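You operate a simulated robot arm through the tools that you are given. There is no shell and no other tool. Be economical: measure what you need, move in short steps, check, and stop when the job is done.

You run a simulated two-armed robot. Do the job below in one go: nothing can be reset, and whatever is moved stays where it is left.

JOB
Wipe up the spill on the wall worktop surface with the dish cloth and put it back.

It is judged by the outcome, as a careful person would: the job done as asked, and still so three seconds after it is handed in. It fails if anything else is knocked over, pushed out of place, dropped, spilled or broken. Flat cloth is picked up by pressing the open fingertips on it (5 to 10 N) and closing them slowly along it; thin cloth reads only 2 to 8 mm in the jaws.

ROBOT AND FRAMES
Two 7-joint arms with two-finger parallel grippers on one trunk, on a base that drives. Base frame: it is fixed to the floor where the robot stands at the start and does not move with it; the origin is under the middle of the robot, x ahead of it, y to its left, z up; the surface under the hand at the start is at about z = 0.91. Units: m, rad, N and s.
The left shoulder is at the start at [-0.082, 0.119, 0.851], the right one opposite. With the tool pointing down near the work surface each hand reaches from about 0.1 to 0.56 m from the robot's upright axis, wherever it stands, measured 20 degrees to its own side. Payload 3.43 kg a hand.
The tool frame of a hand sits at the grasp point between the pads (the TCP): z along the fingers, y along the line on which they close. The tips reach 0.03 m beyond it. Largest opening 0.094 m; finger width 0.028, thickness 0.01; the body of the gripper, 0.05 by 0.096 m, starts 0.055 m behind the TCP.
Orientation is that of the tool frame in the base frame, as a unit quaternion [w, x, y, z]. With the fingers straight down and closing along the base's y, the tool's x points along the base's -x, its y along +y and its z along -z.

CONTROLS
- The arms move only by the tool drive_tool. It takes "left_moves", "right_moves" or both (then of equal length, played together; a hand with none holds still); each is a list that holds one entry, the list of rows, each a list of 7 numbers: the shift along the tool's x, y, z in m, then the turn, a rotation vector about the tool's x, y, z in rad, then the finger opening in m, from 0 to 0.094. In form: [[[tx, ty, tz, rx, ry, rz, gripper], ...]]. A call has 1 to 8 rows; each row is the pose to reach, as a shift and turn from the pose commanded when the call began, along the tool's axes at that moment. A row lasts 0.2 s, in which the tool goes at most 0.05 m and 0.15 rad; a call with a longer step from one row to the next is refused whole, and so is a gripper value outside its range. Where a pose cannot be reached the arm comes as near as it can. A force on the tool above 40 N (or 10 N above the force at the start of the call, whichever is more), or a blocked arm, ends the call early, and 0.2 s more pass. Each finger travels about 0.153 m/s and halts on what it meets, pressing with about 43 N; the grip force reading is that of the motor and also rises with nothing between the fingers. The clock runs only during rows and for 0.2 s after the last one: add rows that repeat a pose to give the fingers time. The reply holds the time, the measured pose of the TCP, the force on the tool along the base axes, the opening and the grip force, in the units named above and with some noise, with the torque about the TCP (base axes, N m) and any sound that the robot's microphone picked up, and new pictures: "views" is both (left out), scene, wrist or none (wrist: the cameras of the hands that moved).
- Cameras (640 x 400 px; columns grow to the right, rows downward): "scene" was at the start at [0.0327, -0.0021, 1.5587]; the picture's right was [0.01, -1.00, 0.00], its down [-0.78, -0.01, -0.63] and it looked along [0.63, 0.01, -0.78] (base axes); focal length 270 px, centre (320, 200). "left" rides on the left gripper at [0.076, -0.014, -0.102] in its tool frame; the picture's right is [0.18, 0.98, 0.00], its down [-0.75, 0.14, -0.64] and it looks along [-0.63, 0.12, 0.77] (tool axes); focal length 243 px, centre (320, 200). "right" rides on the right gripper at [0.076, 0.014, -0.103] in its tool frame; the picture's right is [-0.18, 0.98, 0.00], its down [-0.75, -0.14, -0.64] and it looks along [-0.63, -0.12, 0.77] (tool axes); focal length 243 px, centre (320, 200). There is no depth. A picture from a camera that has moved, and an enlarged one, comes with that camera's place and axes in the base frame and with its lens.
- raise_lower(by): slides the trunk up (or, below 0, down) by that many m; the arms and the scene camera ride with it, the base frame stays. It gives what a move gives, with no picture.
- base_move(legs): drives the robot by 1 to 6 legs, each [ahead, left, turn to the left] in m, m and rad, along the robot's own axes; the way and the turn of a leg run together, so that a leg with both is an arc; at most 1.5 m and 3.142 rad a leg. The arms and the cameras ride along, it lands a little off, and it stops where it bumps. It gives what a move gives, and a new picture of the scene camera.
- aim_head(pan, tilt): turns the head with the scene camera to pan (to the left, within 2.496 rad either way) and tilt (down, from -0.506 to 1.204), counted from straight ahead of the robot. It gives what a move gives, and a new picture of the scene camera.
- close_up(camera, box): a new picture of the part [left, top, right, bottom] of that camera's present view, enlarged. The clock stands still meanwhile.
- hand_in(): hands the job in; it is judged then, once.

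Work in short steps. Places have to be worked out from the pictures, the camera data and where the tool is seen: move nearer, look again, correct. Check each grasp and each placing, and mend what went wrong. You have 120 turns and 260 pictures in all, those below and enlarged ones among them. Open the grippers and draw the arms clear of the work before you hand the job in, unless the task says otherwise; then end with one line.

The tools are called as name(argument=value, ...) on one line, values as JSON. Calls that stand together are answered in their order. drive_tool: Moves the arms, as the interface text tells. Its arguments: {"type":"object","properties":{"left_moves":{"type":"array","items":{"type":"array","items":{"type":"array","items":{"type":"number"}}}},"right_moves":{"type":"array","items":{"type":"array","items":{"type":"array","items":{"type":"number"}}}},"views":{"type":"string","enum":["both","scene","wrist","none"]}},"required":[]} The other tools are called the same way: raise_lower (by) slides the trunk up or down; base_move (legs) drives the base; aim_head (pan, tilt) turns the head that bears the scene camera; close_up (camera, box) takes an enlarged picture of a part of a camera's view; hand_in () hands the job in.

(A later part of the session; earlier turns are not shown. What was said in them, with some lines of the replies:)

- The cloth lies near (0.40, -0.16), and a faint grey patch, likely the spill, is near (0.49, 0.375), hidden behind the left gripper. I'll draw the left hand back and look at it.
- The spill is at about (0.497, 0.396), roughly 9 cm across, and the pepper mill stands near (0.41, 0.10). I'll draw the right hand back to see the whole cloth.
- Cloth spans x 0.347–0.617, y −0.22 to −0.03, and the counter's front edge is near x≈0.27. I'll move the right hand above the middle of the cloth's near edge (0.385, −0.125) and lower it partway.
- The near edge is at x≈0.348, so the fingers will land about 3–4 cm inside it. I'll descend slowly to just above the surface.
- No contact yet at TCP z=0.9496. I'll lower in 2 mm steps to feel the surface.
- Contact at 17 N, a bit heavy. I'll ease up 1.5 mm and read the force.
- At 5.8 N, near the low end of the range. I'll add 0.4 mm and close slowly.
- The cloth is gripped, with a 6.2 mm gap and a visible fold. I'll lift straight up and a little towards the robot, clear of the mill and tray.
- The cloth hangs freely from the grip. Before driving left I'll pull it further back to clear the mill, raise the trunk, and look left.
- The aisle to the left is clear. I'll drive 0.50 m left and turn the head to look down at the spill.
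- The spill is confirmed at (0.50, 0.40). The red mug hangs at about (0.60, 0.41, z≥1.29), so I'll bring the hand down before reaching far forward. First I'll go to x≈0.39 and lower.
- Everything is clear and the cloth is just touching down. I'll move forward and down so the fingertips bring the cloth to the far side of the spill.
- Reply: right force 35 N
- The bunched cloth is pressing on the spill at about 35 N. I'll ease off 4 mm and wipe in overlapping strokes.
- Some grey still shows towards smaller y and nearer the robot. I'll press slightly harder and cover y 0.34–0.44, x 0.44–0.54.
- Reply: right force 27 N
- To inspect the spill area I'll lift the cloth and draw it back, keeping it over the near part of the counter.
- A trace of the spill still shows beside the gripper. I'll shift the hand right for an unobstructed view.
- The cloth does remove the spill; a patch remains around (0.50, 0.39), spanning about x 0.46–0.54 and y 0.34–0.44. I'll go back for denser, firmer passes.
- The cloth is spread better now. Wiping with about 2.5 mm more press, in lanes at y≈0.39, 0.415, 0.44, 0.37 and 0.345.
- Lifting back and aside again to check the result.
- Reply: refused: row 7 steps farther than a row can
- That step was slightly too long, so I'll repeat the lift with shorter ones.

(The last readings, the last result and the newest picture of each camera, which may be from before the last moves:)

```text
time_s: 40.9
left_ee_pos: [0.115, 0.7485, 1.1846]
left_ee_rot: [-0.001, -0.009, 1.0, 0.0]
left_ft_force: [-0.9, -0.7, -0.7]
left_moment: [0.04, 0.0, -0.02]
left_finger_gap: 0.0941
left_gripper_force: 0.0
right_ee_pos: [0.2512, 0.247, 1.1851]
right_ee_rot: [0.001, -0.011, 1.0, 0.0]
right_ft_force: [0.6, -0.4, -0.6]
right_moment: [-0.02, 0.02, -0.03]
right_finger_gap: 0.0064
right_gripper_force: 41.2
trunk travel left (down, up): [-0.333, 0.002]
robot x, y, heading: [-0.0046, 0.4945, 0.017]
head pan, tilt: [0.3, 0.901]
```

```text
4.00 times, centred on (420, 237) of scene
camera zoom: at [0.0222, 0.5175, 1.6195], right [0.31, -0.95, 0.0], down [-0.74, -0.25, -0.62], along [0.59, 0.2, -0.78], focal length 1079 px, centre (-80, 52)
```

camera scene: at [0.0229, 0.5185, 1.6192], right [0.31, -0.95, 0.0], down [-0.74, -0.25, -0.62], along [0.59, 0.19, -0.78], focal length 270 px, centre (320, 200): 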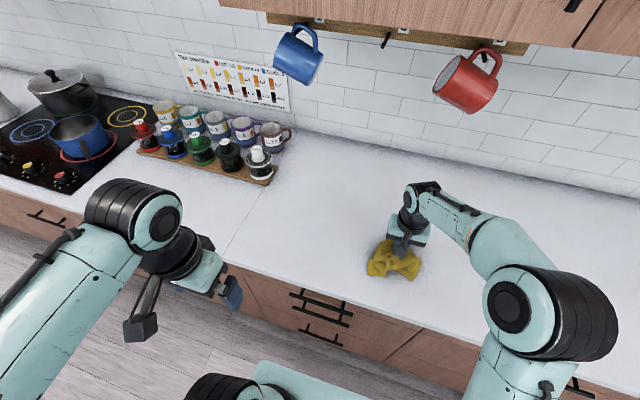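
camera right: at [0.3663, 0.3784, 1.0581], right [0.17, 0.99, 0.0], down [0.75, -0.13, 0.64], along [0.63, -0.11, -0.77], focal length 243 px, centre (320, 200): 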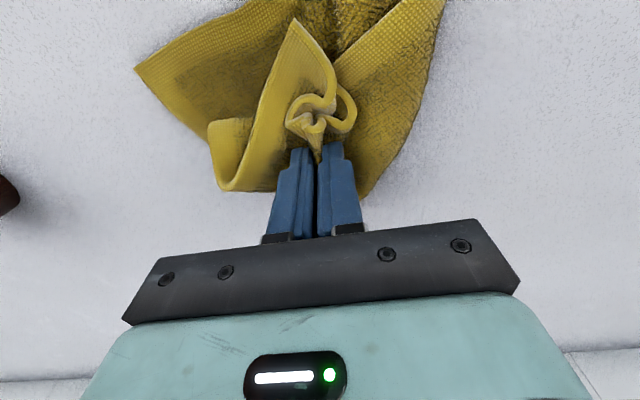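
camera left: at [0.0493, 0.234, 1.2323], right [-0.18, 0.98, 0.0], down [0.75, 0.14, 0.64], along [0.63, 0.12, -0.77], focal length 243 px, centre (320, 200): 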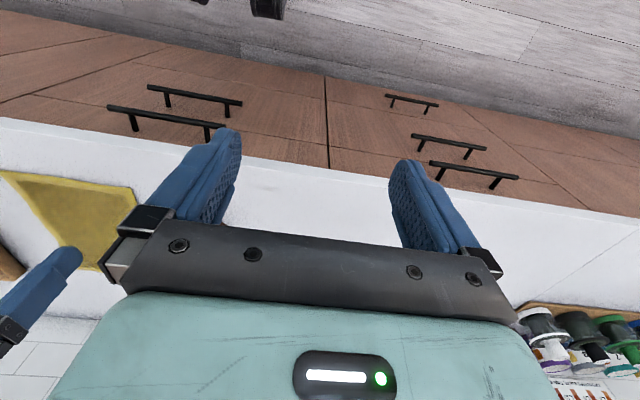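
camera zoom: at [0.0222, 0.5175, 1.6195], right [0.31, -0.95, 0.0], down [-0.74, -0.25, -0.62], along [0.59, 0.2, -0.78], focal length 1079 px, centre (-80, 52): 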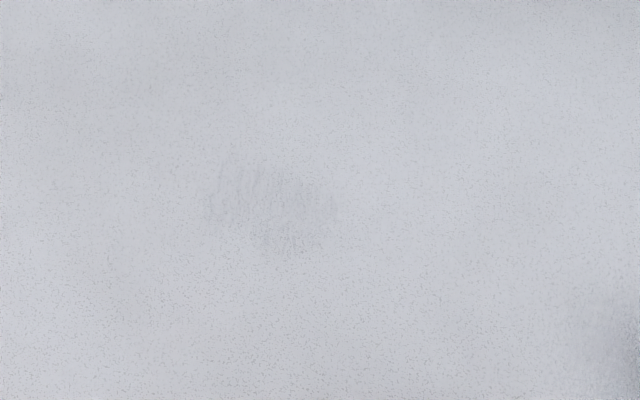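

Nearly gone; only a faint trace remains. One more full round of wiping.

drive_tool(right_moves=[[[0.0, 0.045, -0.01, 0, 0, 0, 0], [-0.01, 0.09, -0.01, 0, 0, 0, 0], [-0.04, 0.125, -0.01, 0, 0, 0, 0], [-0.08, 0.14, 0.0, 0, 0, 0, 0], [-0.115, 0.14, 0.03, 0, 0, 0, 0], [-0.14, 0.14, 0.07, 0, 0, 0, 0], [-0.155, 0.14, 0.105, 0, 0, 0, 0], [-0.16, 0.14, 0.13, 0, 0, 0, 0]]], views="none")

drive_tool(right_moves=[[[-0.03, 0, 0.03, 0, 0, 0, 0], [-0.06, 0, 0.055, 0, 0, 0, 0], [-0.1, 0, 0.08, 0, 0, 0, 0], [-0.14, 0, 0.094, 0, 0, 0, 0], [-0.145, 0, 0.098, 0, 0, 0, 0], [-0.145, 0, 0.098, 0, 0, 0, 0]]], views="wrist")

```text
time_s: 42.7
left_ee_pos: [0.1155, 0.7476, 1.1851]
left_ee_rot: [0.0, -0.01, 1.0, 0.0]
left_ft_force: [-0.6, -0.1, -0.7]
left_moment: [0.0, -0.02, 0.02]
left_finger_gap: 0.094
left_gripper_force: 0.2
right_ee_pos: [0.4084, 0.3953, 1.0542]
right_ee_rot: [0.001, -0.01, 1.0, 0.0]
right_ft_force: [-0.6, 0.2, 0.6]
right_moment: [-0.08, -0.01, 0.0]
right_finger_gap: 0.0064
right_gripper_force: 40.5
trunk travel left (down, up): [-0.333, 0.002]
robot x, y, heading: [-0.0042, 0.4982, 0.019]
head pan, tilt: [0.3, 0.901]
```

```text
time_s: 44.1
left_ee_pos: [0.1155, 0.7493, 1.1857]
left_ee_rot: [0.0, -0.01, 1.0, 0.0]
left_ft_force: [-1.2, 0.0, 0.1]
left_moment: [0.02, -0.03, 0.0]
left_finger_gap: 0.0938
left_gripper_force: 0.0
right_ee_pos: [0.5558, 0.4014, 0.9586]
right_ee_rot: [0.0, -0.01, 1.0, 0.0]
right_ft_force: [-1.6, 0.0, 7.1]
right_moment: [-0.07, 0.13, -0.05]
right_finger_gap: 0.0061
right_gripper_force: 40.6
trunk travel left (down, up): [-0.333, 0.002]
robot x, y, heading: [-0.0075, 0.5003, 0.016]
head pan, tilt: [0.3, 0.901]
camera right: at [0.4808, 0.4143, 1.0596], right [0.17, 0.99, 0.0], down [0.76, -0.13, 0.64], along [0.63, -0.11, -0.77], focal length 243 px, centre (320, 200)
```

right: 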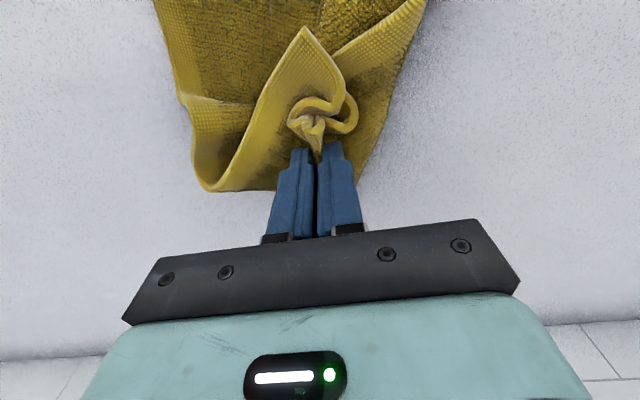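

Wiping again, pressing 3.5 mm deeper, over the same area with lane order varied.

drive_tool(right_moves=[[[0.0, 0.025, 0.0035, 0, 0, 0, 0], [0.04, 0.03, 0.0035, 0, 0, 0, 0], [0.08, 0.03, 0.0035, 0, 0, 0, 0], [0.115, 0.03, 0.0035, 0, 0, 0, 0], [0.115, 0.01, 0.0035, 0, 0, 0, 0], [0.075, 0.01, 0.0035, 0, 0, 0, 0], [0.035, 0.01, 0.0035, 0, 0, 0, 0], [0.0, 0.01, 0.0035, 0, 0, 0, 0]]], views="none")

drive_tool(right_moves=[[[0.0, -0.02, 0.0, 0, 0, 0, 0], [0.04, -0.02, 0, 0, 0, 0, 0], [0.08, -0.02, 0, 0, 0, 0, 0], [0.115, -0.02, 0, 0, 0, 0, 0], [0.115, -0.04, 0, 0, 0, 0, 0], [0.075, -0.04, 0, 0, 0, 0, 0], [0.035, -0.04, 0, 0, 0, 0, 0], [0.0, -0.04, 0, 0, 0, 0, 0]]], views="none")

drive_tool(right_moves=[[[0.0, -0.02, 0.0, 0, 0, 0, 0], [0.04, -0.02, 0, 0, 0, 0, 0], [0.08, -0.02, 0, 0, 0, 0, 0], [0.09, 0.025, 0, 0, 0, 0, 0], [0.06, 0.06, 0, 0, 0, 0, 0], [0.06, 0.02, 0, 0, 0, 0, 0], [0.06, -0.02, 0, 0, 0, 0, 0], [0.1, -0.02, 0, 0, 0, 0, 0]]], views="none")

```text
time_s: 45.9
left_ee_pos: [0.1154, 0.7479, 1.1857]
left_ee_rot: [0.0, -0.009, 1.0, 0.0]
left_ft_force: [0.2, 0.5, 0.3]
left_moment: [0.0, -0.01, 0.01]
left_finger_gap: 0.0939
left_gripper_force: 0.0
right_ee_pos: [0.5506, 0.4077, 0.9565]
right_ee_rot: [0.001, -0.01, 1.0, 0.0]
right_ft_force: [-3.2, 0.6, 10.3]
right_moment: [-0.07, 0.23, -0.06]
right_finger_gap: 0.0063
right_gripper_force: 40.3
trunk travel left (down, up): [-0.333, 0.002]
robot x, y, heading: [-0.0062, 0.4979, 0.022]
head pan, tilt: [0.3, 0.901]
```

```text
time_s: 47.7
left_ee_pos: [0.1148, 0.7503, 1.1854]
left_ee_rot: [0.0, -0.01, 1.0, 0.0]
left_ft_force: [-0.7, 0.0, 0.8]
left_moment: [-0.02, -0.03, 0.0]
left_finger_gap: 0.094
left_gripper_force: 0.0
right_ee_pos: [0.5513, 0.3685, 0.9572]
right_ee_rot: [0.001, -0.01, 1.0, 0.0]
right_ft_force: [-2.3, -0.2, 8.7]
right_moment: [-0.07, 0.18, -0.02]
right_finger_gap: 0.0063
right_gripper_force: 40.4
trunk travel left (down, up): [-0.333, 0.002]
robot x, y, heading: [-0.0023, 0.4982, 0.022]
head pan, tilt: [0.3, 0.901]
```

```text
time_s: 49.5
left_ee_pos: [0.1149, 0.7491, 1.1867]
left_ee_rot: [0.001, -0.01, 1.0, -0.001]
left_ft_force: [-0.2, 0.4, -0.1]
left_moment: [-0.02, -0.01, 0.01]
left_finger_gap: 0.0941
left_gripper_force: 0.1
right_ee_pos: [0.4557, 0.3462, 0.955]
right_ee_rot: [0.002, -0.009, 1.0, 0.001]
right_ft_force: [4.1, -0.3, 13.0]
right_moment: [-0.07, -0.01, 0.01]
right_finger_gap: 0.0065
right_gripper_force: 40.5
trunk travel left (down, up): [-0.333, 0.002]
robot x, y, heading: [-0.0073, 0.4963, 0.02]
head pan, tilt: [0.3, 0.901]
```

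Checking again: lift, back and aside.

drive_tool(right_moves=[[[0.01, 0, -0.04, 0, 0, 0, 0], [0.03, 0, -0.08, 0, 0, 0, 0], [0.06, 0, -0.12, 0, 0, 0, 0], [0.09, 0, -0.155, 0, 0, 0, 0], [0.12, -0.01, -0.19, 0, 0, 0, 0], [0.15, -0.03, -0.22, 0, 0, 0, 0], [0.175, -0.06, -0.245, 0, 0, 0, 0], [0.2, -0.09, -0.26, 0, 0, 0, 0]]], views="none")

close_up(camera="scene", box=[340, 187, 500, 287])

```text
time_s: 51.3
left_ee_pos: [0.1148, 0.7506, 1.1852]
left_ee_rot: [0.0, -0.009, 1.0, 0.0]
left_ft_force: [-0.4, -0.1, 0.6]
left_moment: [0.03, -0.02, -0.04]
left_finger_gap: 0.0941
left_gripper_force: 0.0
right_ee_pos: [0.2535, 0.2502, 1.2189]
right_ee_rot: [0.0, -0.01, 1.0, 0.0]
right_ft_force: [-0.7, -0.3, -0.5]
right_moment: [-0.09, 0.0, 0.0]
right_finger_gap: 0.0065
right_gripper_force: 40.3
trunk travel left (down, up): [-0.333, 0.002]
robot x, y, heading: [-0.0072, 0.4964, 0.02]
head pan, tilt: [0.3, 0.901]
```

```text
4.00 times, centred on (420, 237) of scene
camera zoom: at [0.022, 0.5178, 1.6195], right [0.31, -0.95, 0.0], down [-0.74, -0.25, -0.62], along [0.59, 0.2, -0.78], focal length 1079 px, centre (-80, 52)
```

zoom: 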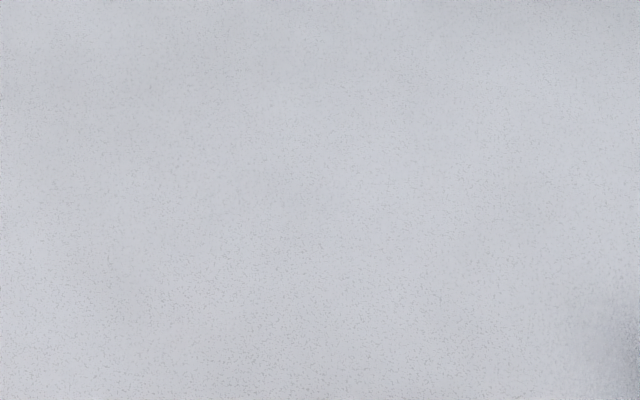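

The spill is gone. I'll raise and retract the cloth, then drive back right past the mill, keeping the cloth near x≈0.21.

drive_tool(right_moves=[[[0.02, 0, -0.03, 0, 0, 0, 0], [0.04, 0, -0.06, 0, 0, 0, 0], [0.04, 0, -0.06, 0, 0, 0, 0]]], views="none")

base_move(legs=[[0, -0.5, -0.02]])

aim_head(pan=0.01, tilt=0.89)

```text
time_s: 52.1
left_ee_pos: [0.1169, 0.7493, 1.1854]
left_ee_rot: [0.0, -0.01, 1.0, 0.0]
left_ft_force: [0.0, 0.6, -0.4]
left_moment: [-0.04, 0.02, -0.01]
left_finger_gap: 0.0941
left_gripper_force: 0.1
right_ee_pos: [0.2143, 0.2494, 1.2764]
right_ee_rot: [0.0, -0.009, 1.0, 0.0]
right_ft_force: [-0.7, 0.1, -1.2]
right_moment: [-0.04, 0.0, -0.05]
right_finger_gap: 0.0064
right_gripper_force: 40.7
trunk travel left (down, up): [-0.333, 0.002]
robot x, y, heading: [-0.0062, 0.4991, 0.016]
head pan, tilt: [0.3, 0.901]
```

```text
time_s: 57.1
left_ee_pos: [0.1249, 0.2352, 1.1858]
left_ee_rot: [0.0, 0.008, 1.0, 0.0]
left_ft_force: [-0.3, -0.2, 0.1]
left_moment: [0.01, 0.05, 0.0]
left_finger_gap: 0.0941
left_gripper_force: 0.1
right_ee_pos: [0.2066, -0.2668, 1.2771]
right_ee_rot: [0.001, 0.008, 1.0, -0.001]
right_ft_force: [0.0, -0.6, -1.4]
right_moment: [-0.05, -0.01, 0.09]
right_finger_gap: 0.0063
right_gripper_force: 41.0
trunk travel left (down, up): [-0.333, 0.002]
robot x, y, heading: [-0.0064, -0.01, -0.017]
head pan, tilt: [0.3, 0.901]
camera scene: at [0.0244, 0.0094, 1.6195], right [0.28, -0.96, 0.0], down [-0.75, -0.22, -0.62], along [0.6, 0.17, -0.78], focal length 270 px, centre (320, 200)
```

scene: 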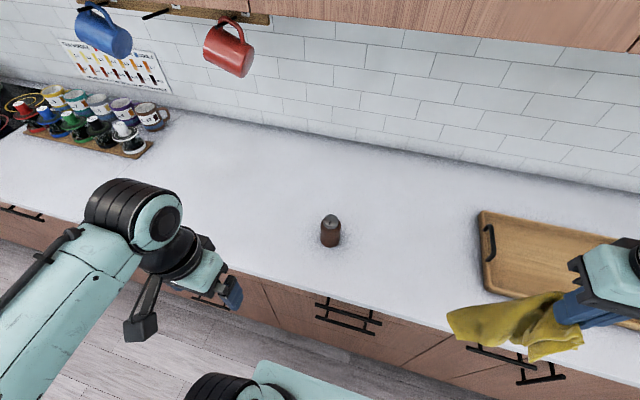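

```text
time_s: 57.9
left_ee_pos: [0.1248, 0.2365, 1.1858]
left_ee_rot: [0.0, 0.007, 1.0, 0.0]
left_ft_force: [0.4, 0.9, -0.4]
left_moment: [0.02, -0.01, -0.01]
left_finger_gap: 0.0941
left_gripper_force: 0.1
right_ee_pos: [0.2078, -0.2657, 1.2762]
right_ee_rot: [0.001, 0.008, 1.0, 0.001]
right_ft_force: [-0.3, 0.7, 0.6]
right_moment: [-0.05, 0.01, 0.05]
right_finger_gap: 0.0062
right_gripper_force: 41.0
trunk travel left (down, up): [-0.333, 0.002]
robot x, y, heading: [-0.0045, -0.0107, -0.016]
head pan, tilt: [0.01, 0.89]
camera scene: at [0.028, -0.012, 1.6203], right [-0.01, -1.0, 0.0], down [-0.78, 0.0, -0.63], along [0.63, 0.0, -0.78], focal length 270 px, centre (320, 200)
```

scene: 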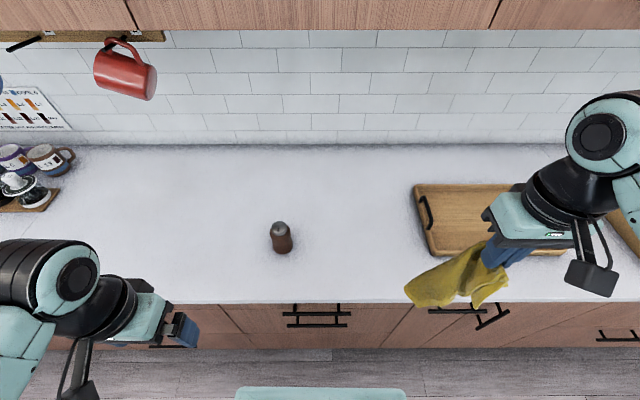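

No trace of the spill in the wide view either. To lay the cloth in its original footprint (x 0.35–0.62, y −0.22 to −0.03), I'll first hang it over (0.345, −0.125) so its free end touches down near x≈0.35.

drive_tool(right_moves=[[[0.0, 0.045, 0, 0, 0, 0, 0], [0.0, 0.09, 0, 0, 0, 0, 0], [-0.01, 0.135, 0, 0, 0, 0, 0], [-0.05, 0.142, 0, 0, 0, 0, 0], [-0.09, 0.143, 0.01, 0, 0, 0, 0], [-0.13, 0.143, 0.02, 0, 0, 0, 0], [-0.137, 0.143, 0.04, 0, 0, 0, 0], [-0.137, 0.143, 0.055, 0, 0, 0, 0]]], views="both")

```text
time_s: 59.7
left_ee_pos: [0.125, 0.2371, 1.1866]
left_ee_rot: [0.0, 0.008, 1.0, 0.001]
left_ft_force: [-0.2, 0.1, 0.0]
left_moment: [-0.01, -0.01, 0.01]
left_finger_gap: 0.094
left_gripper_force: 0.1
right_ee_pos: [0.345, -0.1277, 1.2219]
right_ee_rot: [0.001, 0.009, 1.0, 0.0]
right_ft_force: [-0.3, -0.4, 0.1]
right_moment: [-0.04, -0.02, 0.06]
right_finger_gap: 0.0065
right_gripper_force: 40.8
trunk travel left (down, up): [-0.333, 0.002]
robot x, y, heading: [-0.0036, -0.0113, -0.015]
head pan, tilt: [0.01, 0.89]
camera scene: at [0.028, -0.0121, 1.6203], right [-0.01, -1.0, 0.0], down [-0.78, 0.0, -0.63], along [0.63, 0.0, -0.78], focal length 270 px, centre (320, 200)
camera right: at [0.2709, -0.1107, 1.3224], right [0.2, 0.98, 0.0], down [0.75, -0.15, 0.64], along [0.63, -0.13, -0.77], focal length 243 px, centre (320, 200)
```

scene: 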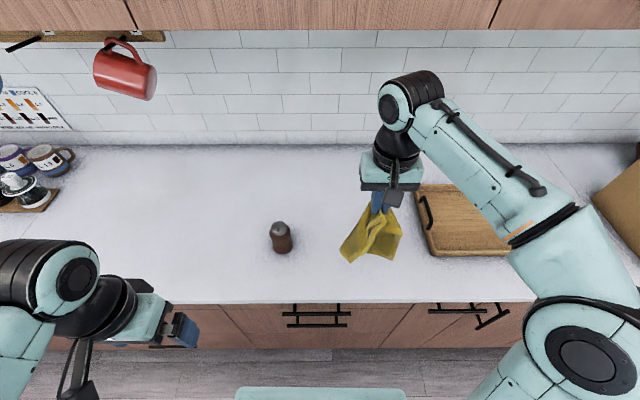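
right: 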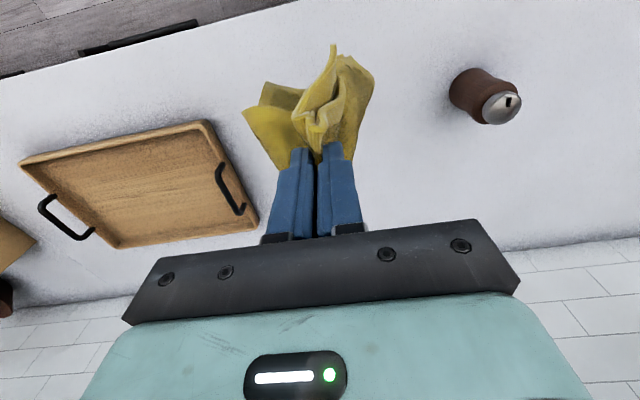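

The free end hangs at about z≈1.0. I'll lower until it rests on the counter, then arc forward and down so the cloth is laid out behind the grip.

drive_tool(right_moves=[[[0.0, 0.0, 0.035, 0, 0, 0, 0], [0.0, 0.0, 0.07, 0, 0, 0, 0], [0.0, 0.0, 0.1, 0, 0, 0, 0], [0.0, 0.0, 0.125, 0, 0, 0, 0], [-0.015, 0.0, 0.135, 0, 0, 0, 0], [-0.035, 0.0, 0.145, 0, 0, 0, 0], [-0.06, 0.0, 0.155, 0, 0, 0, 0], [-0.085, 0.0, 0.167, 0, 0, 0, 0]]], views="both")

```text
time_s: 61.5
left_ee_pos: [0.1259, 0.237, 1.1851]
left_ee_rot: [0.0, 0.008, 1.0, 0.0]
left_ft_force: [0.5, 0.9, -0.2]
left_moment: [0.0, 0.04, 0.0]
left_finger_gap: 0.0939
left_gripper_force: 0.1
right_ee_pos: [0.434, -0.1291, 1.0554]
right_ee_rot: [0.001, 0.009, 1.0, 0.0]
right_ft_force: [-0.2, -0.2, -1.9]
right_moment: [-0.03, 0.04, 0.05]
right_finger_gap: 0.0063
right_gripper_force: 40.7
trunk travel left (down, up): [-0.333, 0.002]
robot x, y, heading: [-0.0024, -0.0085, -0.018]
head pan, tilt: [0.01, 0.89]
camera scene: at [0.0288, -0.0121, 1.6203], right [-0.01, -1.0, 0.0], down [-0.78, 0.0, -0.63], along [0.63, 0.0, -0.78], focal length 270 px, centre (320, 200)
camera right: at [0.36, -0.1137, 1.1566], right [0.2, 0.98, 0.0], down [0.75, -0.15, 0.64], along [0.63, -0.13, -0.77], focal length 243 px, centre (320, 200)
```

scene: 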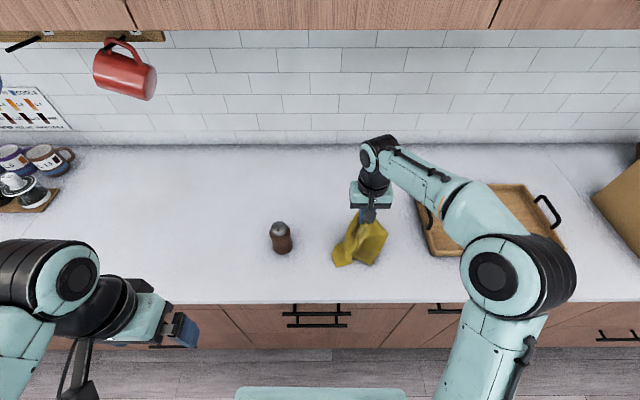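
right: 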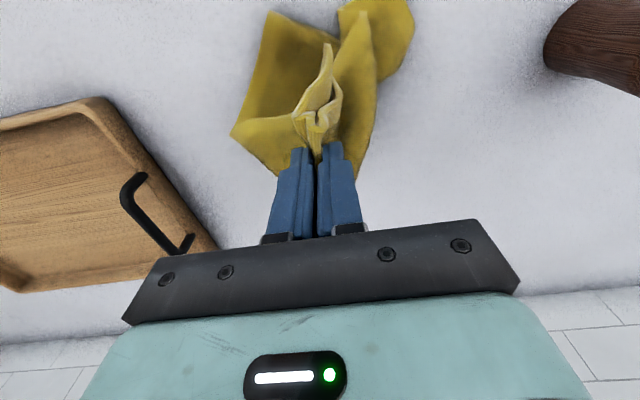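

The cloth's free end is on the counter and trails towards the robot. Continuing forward and down to x≈0.57.

drive_tool(right_moves=[[[-0.025, 0.0, 0.02, 0, 0, 0, 0], [-0.05, 0.0, 0.04, 0, 0, 0, 0], [-0.075, 0.0, 0.06, 0, 0, 0, 0], [-0.1, 0.002, 0.08, 0, 0, 0, 0], [-0.12, 0.002, 0.092, 0, 0, 0, 0], [-0.135, 0.002, 0.1, 0, 0, 0, 0], [-0.14, 0.002, 0.104, 0, 0, 0, 0]]], views="both")

```text
time_s: 63.1
left_ee_pos: [0.124, 0.2366, 1.1863]
left_ee_rot: [0.001, 0.008, 1.0, 0.001]
left_ft_force: [-0.4, -0.2, -1.0]
left_moment: [0.02, -0.01, -0.01]
left_finger_gap: 0.0943
left_gripper_force: 0.1
right_ee_pos: [0.5701, -0.1263, 0.9528]
right_ee_rot: [0.003, 0.007, 1.0, 0.0]
right_ft_force: [-2.1, 0.0, 11.1]
right_moment: [0.0, 0.24, 0.03]
right_finger_gap: 0.0064
right_gripper_force: 40.9
trunk travel left (down, up): [-0.333, 0.002]
robot x, y, heading: [-0.0029, -0.0068, -0.011]
head pan, tilt: [0.01, 0.89]
camera scene: at [0.0261, -0.0118, 1.6205], right [-0.01, -1.0, 0.0], down [-0.78, 0.0, -0.63], along [0.63, 0.0, -0.78], focal length 270 px, centre (320, 200)
camera right: at [0.4964, -0.1102, 1.0538], right [0.2, 0.98, 0.0], down [0.75, -0.15, 0.65], along [0.63, -0.13, -0.76], focal length 243 px, centre (320, 200)
```

scene: 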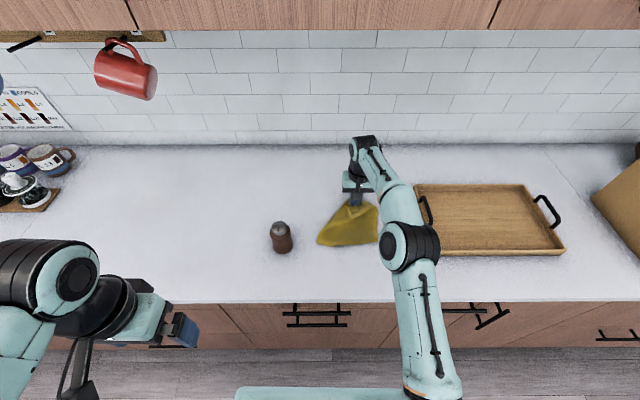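
right: 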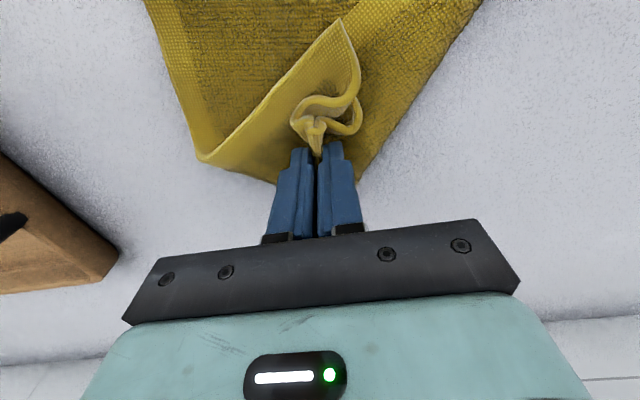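

The cloth is laid out quite flat. I'll release the grip, rise, and back off to see how it lies.

drive_tool(right_moves=[[[0.0, 0.0, -0.001, 0, 0, 0, 0.02], [0.0, 0.0, -0.002, 0, 0, 0, 0.05], [0, 0, -0.03, 0, 0, 0, 0.06], [0, 0, -0.06, 0, 0, 0, 0.06], [0.03, 0, -0.09, 0, 0, 0, 0.06], [0.07, 0, -0.11, 0, 0, 0, 0.06], [0.11, 0, -0.13, 0, 0, 0, 0.06]]], views="both")

```text
time_s: 64.7
left_ee_pos: [0.1238, 0.2367, 1.1843]
left_ee_rot: [0.001, 0.008, 1.0, 0.0]
left_ft_force: [0.5, -0.7, 0.1]
left_moment: [-0.01, -0.02, -0.01]
left_finger_gap: 0.0941
left_gripper_force: 0.1
right_ee_pos: [0.4602, -0.124, 1.0775]
right_ee_rot: [0.001, 0.008, 1.0, 0.0]
right_ft_force: [0.0, -0.1, 0.1]
right_moment: [-0.01, 0.02, 0.02]
right_finger_gap: 0.0603
right_gripper_force: 0.1
trunk travel left (down, up): [-0.333, 0.002]
robot x, y, heading: [-0.0029, -0.0073, -0.014]
head pan, tilt: [0.01, 0.89]
camera scene: at [0.0266, -0.0122, 1.6203], right [-0.01, -1.0, 0.0], down [-0.78, 0.0, -0.63], along [0.63, 0.0, -0.78], focal length 270 px, centre (320, 200)
camera right: at [0.3858, -0.108, 1.1799], right [0.2, 0.98, 0.0], down [0.75, -0.15, 0.64], along [0.63, -0.13, -0.77], focal length 243 px, centre (320, 200)
```

scene: 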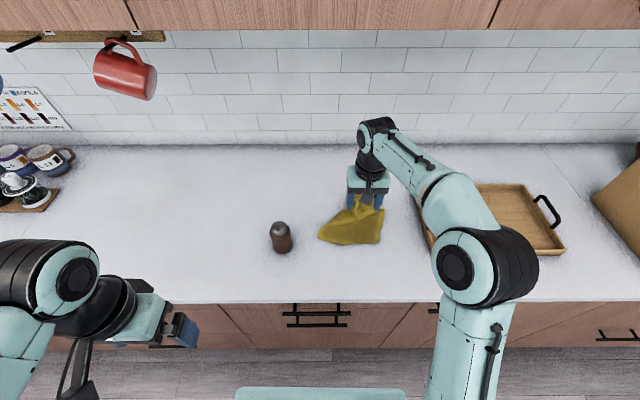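
right: 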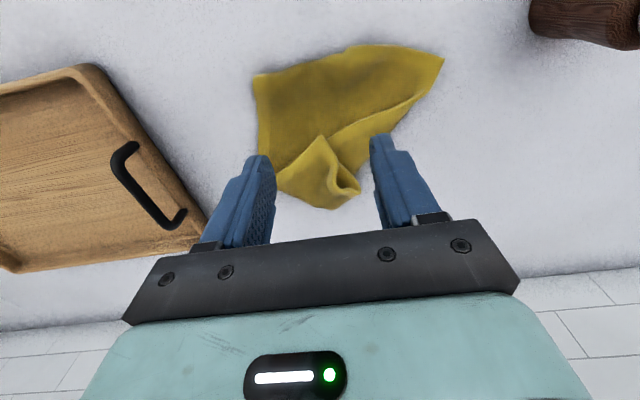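

The cloth lies at roughly x 0.43–0.62, y −0.19–0.0, centred about 3 cm from its original place. I'll press the open fingertips on it and slide it back towards the original position.

drive_tool(right_moves=[[[-0.01, 0.01, 0.04, 0, 0, 0, 0.075], [-0.02, 0.015, 0.08, 0, 0, 0, 0.08], [-0.02, 0.015, 0.115, 0, 0, 0, 0.08], [-0.02, 0.015, 0.128, 0, 0, 0, 0.08], [-0.02, 0.015, 0.131, 0, 0, 0, 0.08]]], views="wrist")

```text
time_s: 65.9
left_ee_pos: [0.1261, 0.2362, 1.1864]
left_ee_rot: [0.0, 0.008, 1.0, 0.0]
left_ft_force: [0.2, 1.2, 0.0]
left_moment: [0.01, 0.01, 0.01]
left_finger_gap: 0.0939
left_gripper_force: 0.1
right_ee_pos: [0.4835, -0.1116, 0.9498]
right_ee_rot: [0.002, 0.008, 1.0, 0.0]
right_ft_force: [0.1, -0.4, 0.4]
right_moment: [0.0, 0.02, 0.0]
right_finger_gap: 0.0799
right_gripper_force: 0.0
trunk travel left (down, up): [-0.333, 0.002]
robot x, y, heading: [-0.0047, -0.0105, -0.017]
head pan, tilt: [0.01, 0.89]
camera right: at [0.4098, -0.0957, 1.0504], right [0.2, 0.98, 0.0], down [0.75, -0.15, 0.64], along [0.63, -0.13, -0.77], focal length 243 px, centre (320, 200)
```

right: 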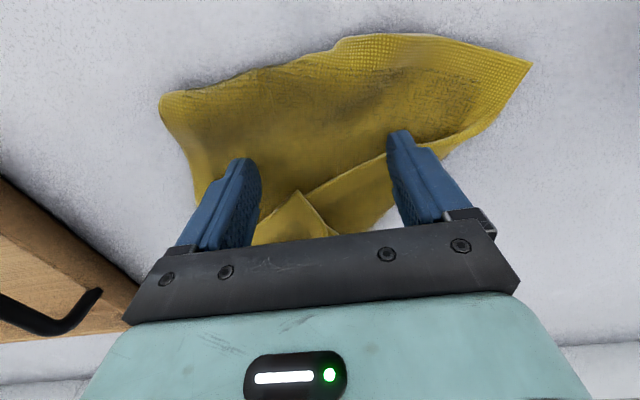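

Fingers are over the cloth, just above contact. Pressing about 6 mm and dragging towards the robot and slightly right.

drive_tool(right_moves=[[[0, 0, 0.005, 0, 0, 0, 0.08], [0, 0, 0.007, 0, 0, 0, 0.08], [0.015, -0.006, 0.007, 0, 0, 0, 0.08], [0.03, -0.012, 0.007, 0, 0, 0, 0.08], [0.045, -0.018, 0.007, 0, 0, 0, 0.08], [0.055, -0.022, 0.007, 0, 0, 0, 0.08], [0.055, -0.022, 0.007, 0, 0, 0, 0.08]]], views="wrist")

```text
time_s: 67.5
left_ee_pos: [0.1242, 0.2361, 1.1858]
left_ee_rot: [0.0, 0.007, 1.0, 0.0]
left_ft_force: [-1.2, -0.1, 0.1]
left_moment: [-0.02, -0.04, -0.02]
left_finger_gap: 0.0939
left_gripper_force: 0.0
right_ee_pos: [0.4281, -0.1322, 0.9446]
right_ee_rot: [0.003, 0.009, 1.0, 0.001]
right_ft_force: [5.7, 0.6, 21.0]
right_moment: [0.81, -0.36, -0.15]
right_finger_gap: 0.0806
right_gripper_force: 0.9
trunk travel left (down, up): [-0.333, 0.002]
robot x, y, heading: [-0.0019, -0.0091, -0.019]
head pan, tilt: [0.01, 0.89]
camera right: at [0.353, -0.1162, 1.0448], right [0.2, 0.98, 0.0], down [0.75, -0.15, 0.65], along [0.63, -0.13, -0.76], focal length 243 px, centre (320, 200)
```

right: 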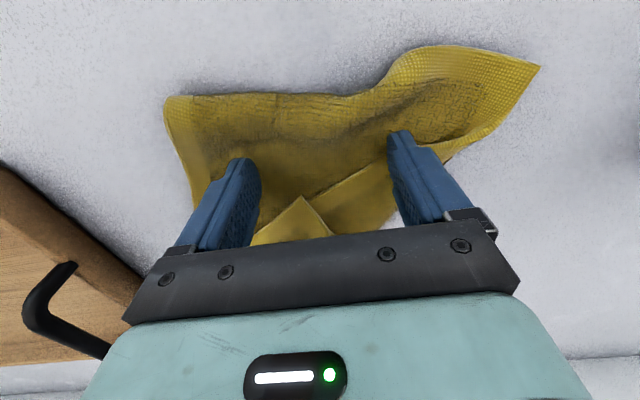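

The cloth slid along. I'll lift clear and retract to look at it.

drive_tool(right_moves=[[[0, 0, -0.03, 0, 0, 0, 0.08], [0, 0, -0.075, 0, 0, 0, 0.08], [0.01, 0, -0.12, 0, 0, 0, 0.08], [0.05, 0, -0.14, 0, 0, 0, 0.08], [0.09, 0, -0.16, 0, 0, 0, 0.08], [0.13, 0, -0.18, 0, 0, 0, 0.08], [0.16, -0.03, -0.19, 0, 0, 0, 0.08], [0.18, -0.07, -0.19, 0, 0, 0, 0.08]]], views="none")

close_up(camera="scene", box=[240, 150, 480, 300])

```text
time_s: 69.3
left_ee_pos: [0.1237, 0.2369, 1.1861]
left_ee_rot: [0.001, 0.008, 1.0, 0.0]
left_ft_force: [0.5, 0.1, 0.0]
left_moment: [0.01, -0.01, 0.01]
left_finger_gap: 0.0939
left_gripper_force: 0.0
right_ee_pos: [0.2445, -0.1987, 1.1343]
right_ee_rot: [0.001, 0.009, 1.0, -0.001]
right_ft_force: [0.3, -0.6, -0.8]
right_moment: [0.02, -0.01, 0.0]
right_finger_gap: 0.0802
right_gripper_force: 0.0
trunk travel left (down, up): [-0.333, 0.002]
robot x, y, heading: [-0.005, -0.0135, -0.018]
head pan, tilt: [0.01, 0.89]
```

```text
2.67 times, centred on (360, 225) of scene
camera zoom: at [0.0271, -0.0129, 1.6203], right [-0.01, -1.0, 0.0], down [-0.78, 0.0, -0.63], along [0.63, 0.0, -0.78], focal length 719 px, centre (213, 133)
```

zoom: 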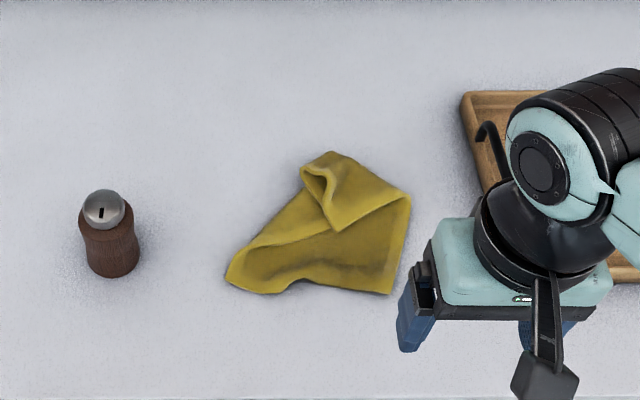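

The cloth now rests at about x 0.38–0.57, y −0.03 to −0.25, centred near (0.45, −0.13), on its original spot. The mill and tray haven't moved. I'll draw the right arm back and take a final look.

drive_tool(right_moves=[[[0.04, -0.01, -0.01, 0, 0, 0, 0.09], [0.08, -0.02, -0.02, 0, 0, 0, 0.09], [0.1, -0.03, -0.02, 0, 0, 0, 0.09]]], views="scene")

close_up(camera="scene", box=[60, 140, 380, 340])

```text
time_s: 70.1
left_ee_pos: [0.125, 0.2375, 1.1859]
left_ee_rot: [0.0, 0.008, 1.0, 0.0]
left_ft_force: [1.9, -0.2, 0.4]
left_moment: [0.03, 0.01, -0.02]
left_finger_gap: 0.094
left_gripper_force: 0.2
right_ee_pos: [0.1474, -0.2267, 1.1527]
right_ee_rot: [0.0, 0.008, 1.0, 0.0]
right_ft_force: [-0.1, 0.0, -0.1]
right_moment: [0.01, 0.01, -0.02]
right_finger_gap: 0.0899
right_gripper_force: 0.2
trunk travel left (down, up): [-0.333, 0.002]
robot x, y, heading: [-0.0024, -0.0093, -0.014]
head pan, tilt: [0.01, 0.89]
camera scene: at [0.0278, -0.0123, 1.6203], right [-0.01, -1.0, 0.0], down [-0.78, 0.0, -0.63], along [0.63, 0.0, -0.78], focal length 270 px, centre (320, 200)
```

scene: 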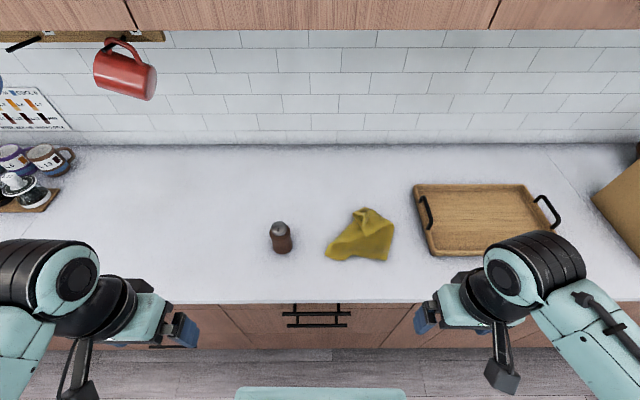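

```text
2.00 times, centred on (220, 240) of scene
camera zoom: at [0.0278, -0.0123, 1.6203], right [-0.01, -1.0, 0.0], down [-0.78, 0.0, -0.63], along [0.63, 0.0, -0.78], focal length 540 px, centre (520, 120)
```

zoom: 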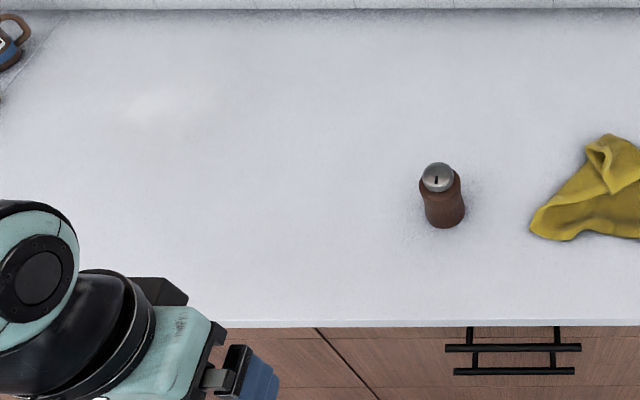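

The worktop is clean, the cloth is back in its place, nothing else has moved, and both arms are clear with open grippers. Handing in.

hand_in()

```text
The job is handed in.
```

I wiped up the spill and put the dish cloth back on its original spot, about 3 cm off centre and lying partly folded, not flat as it was; nothing else was moved.
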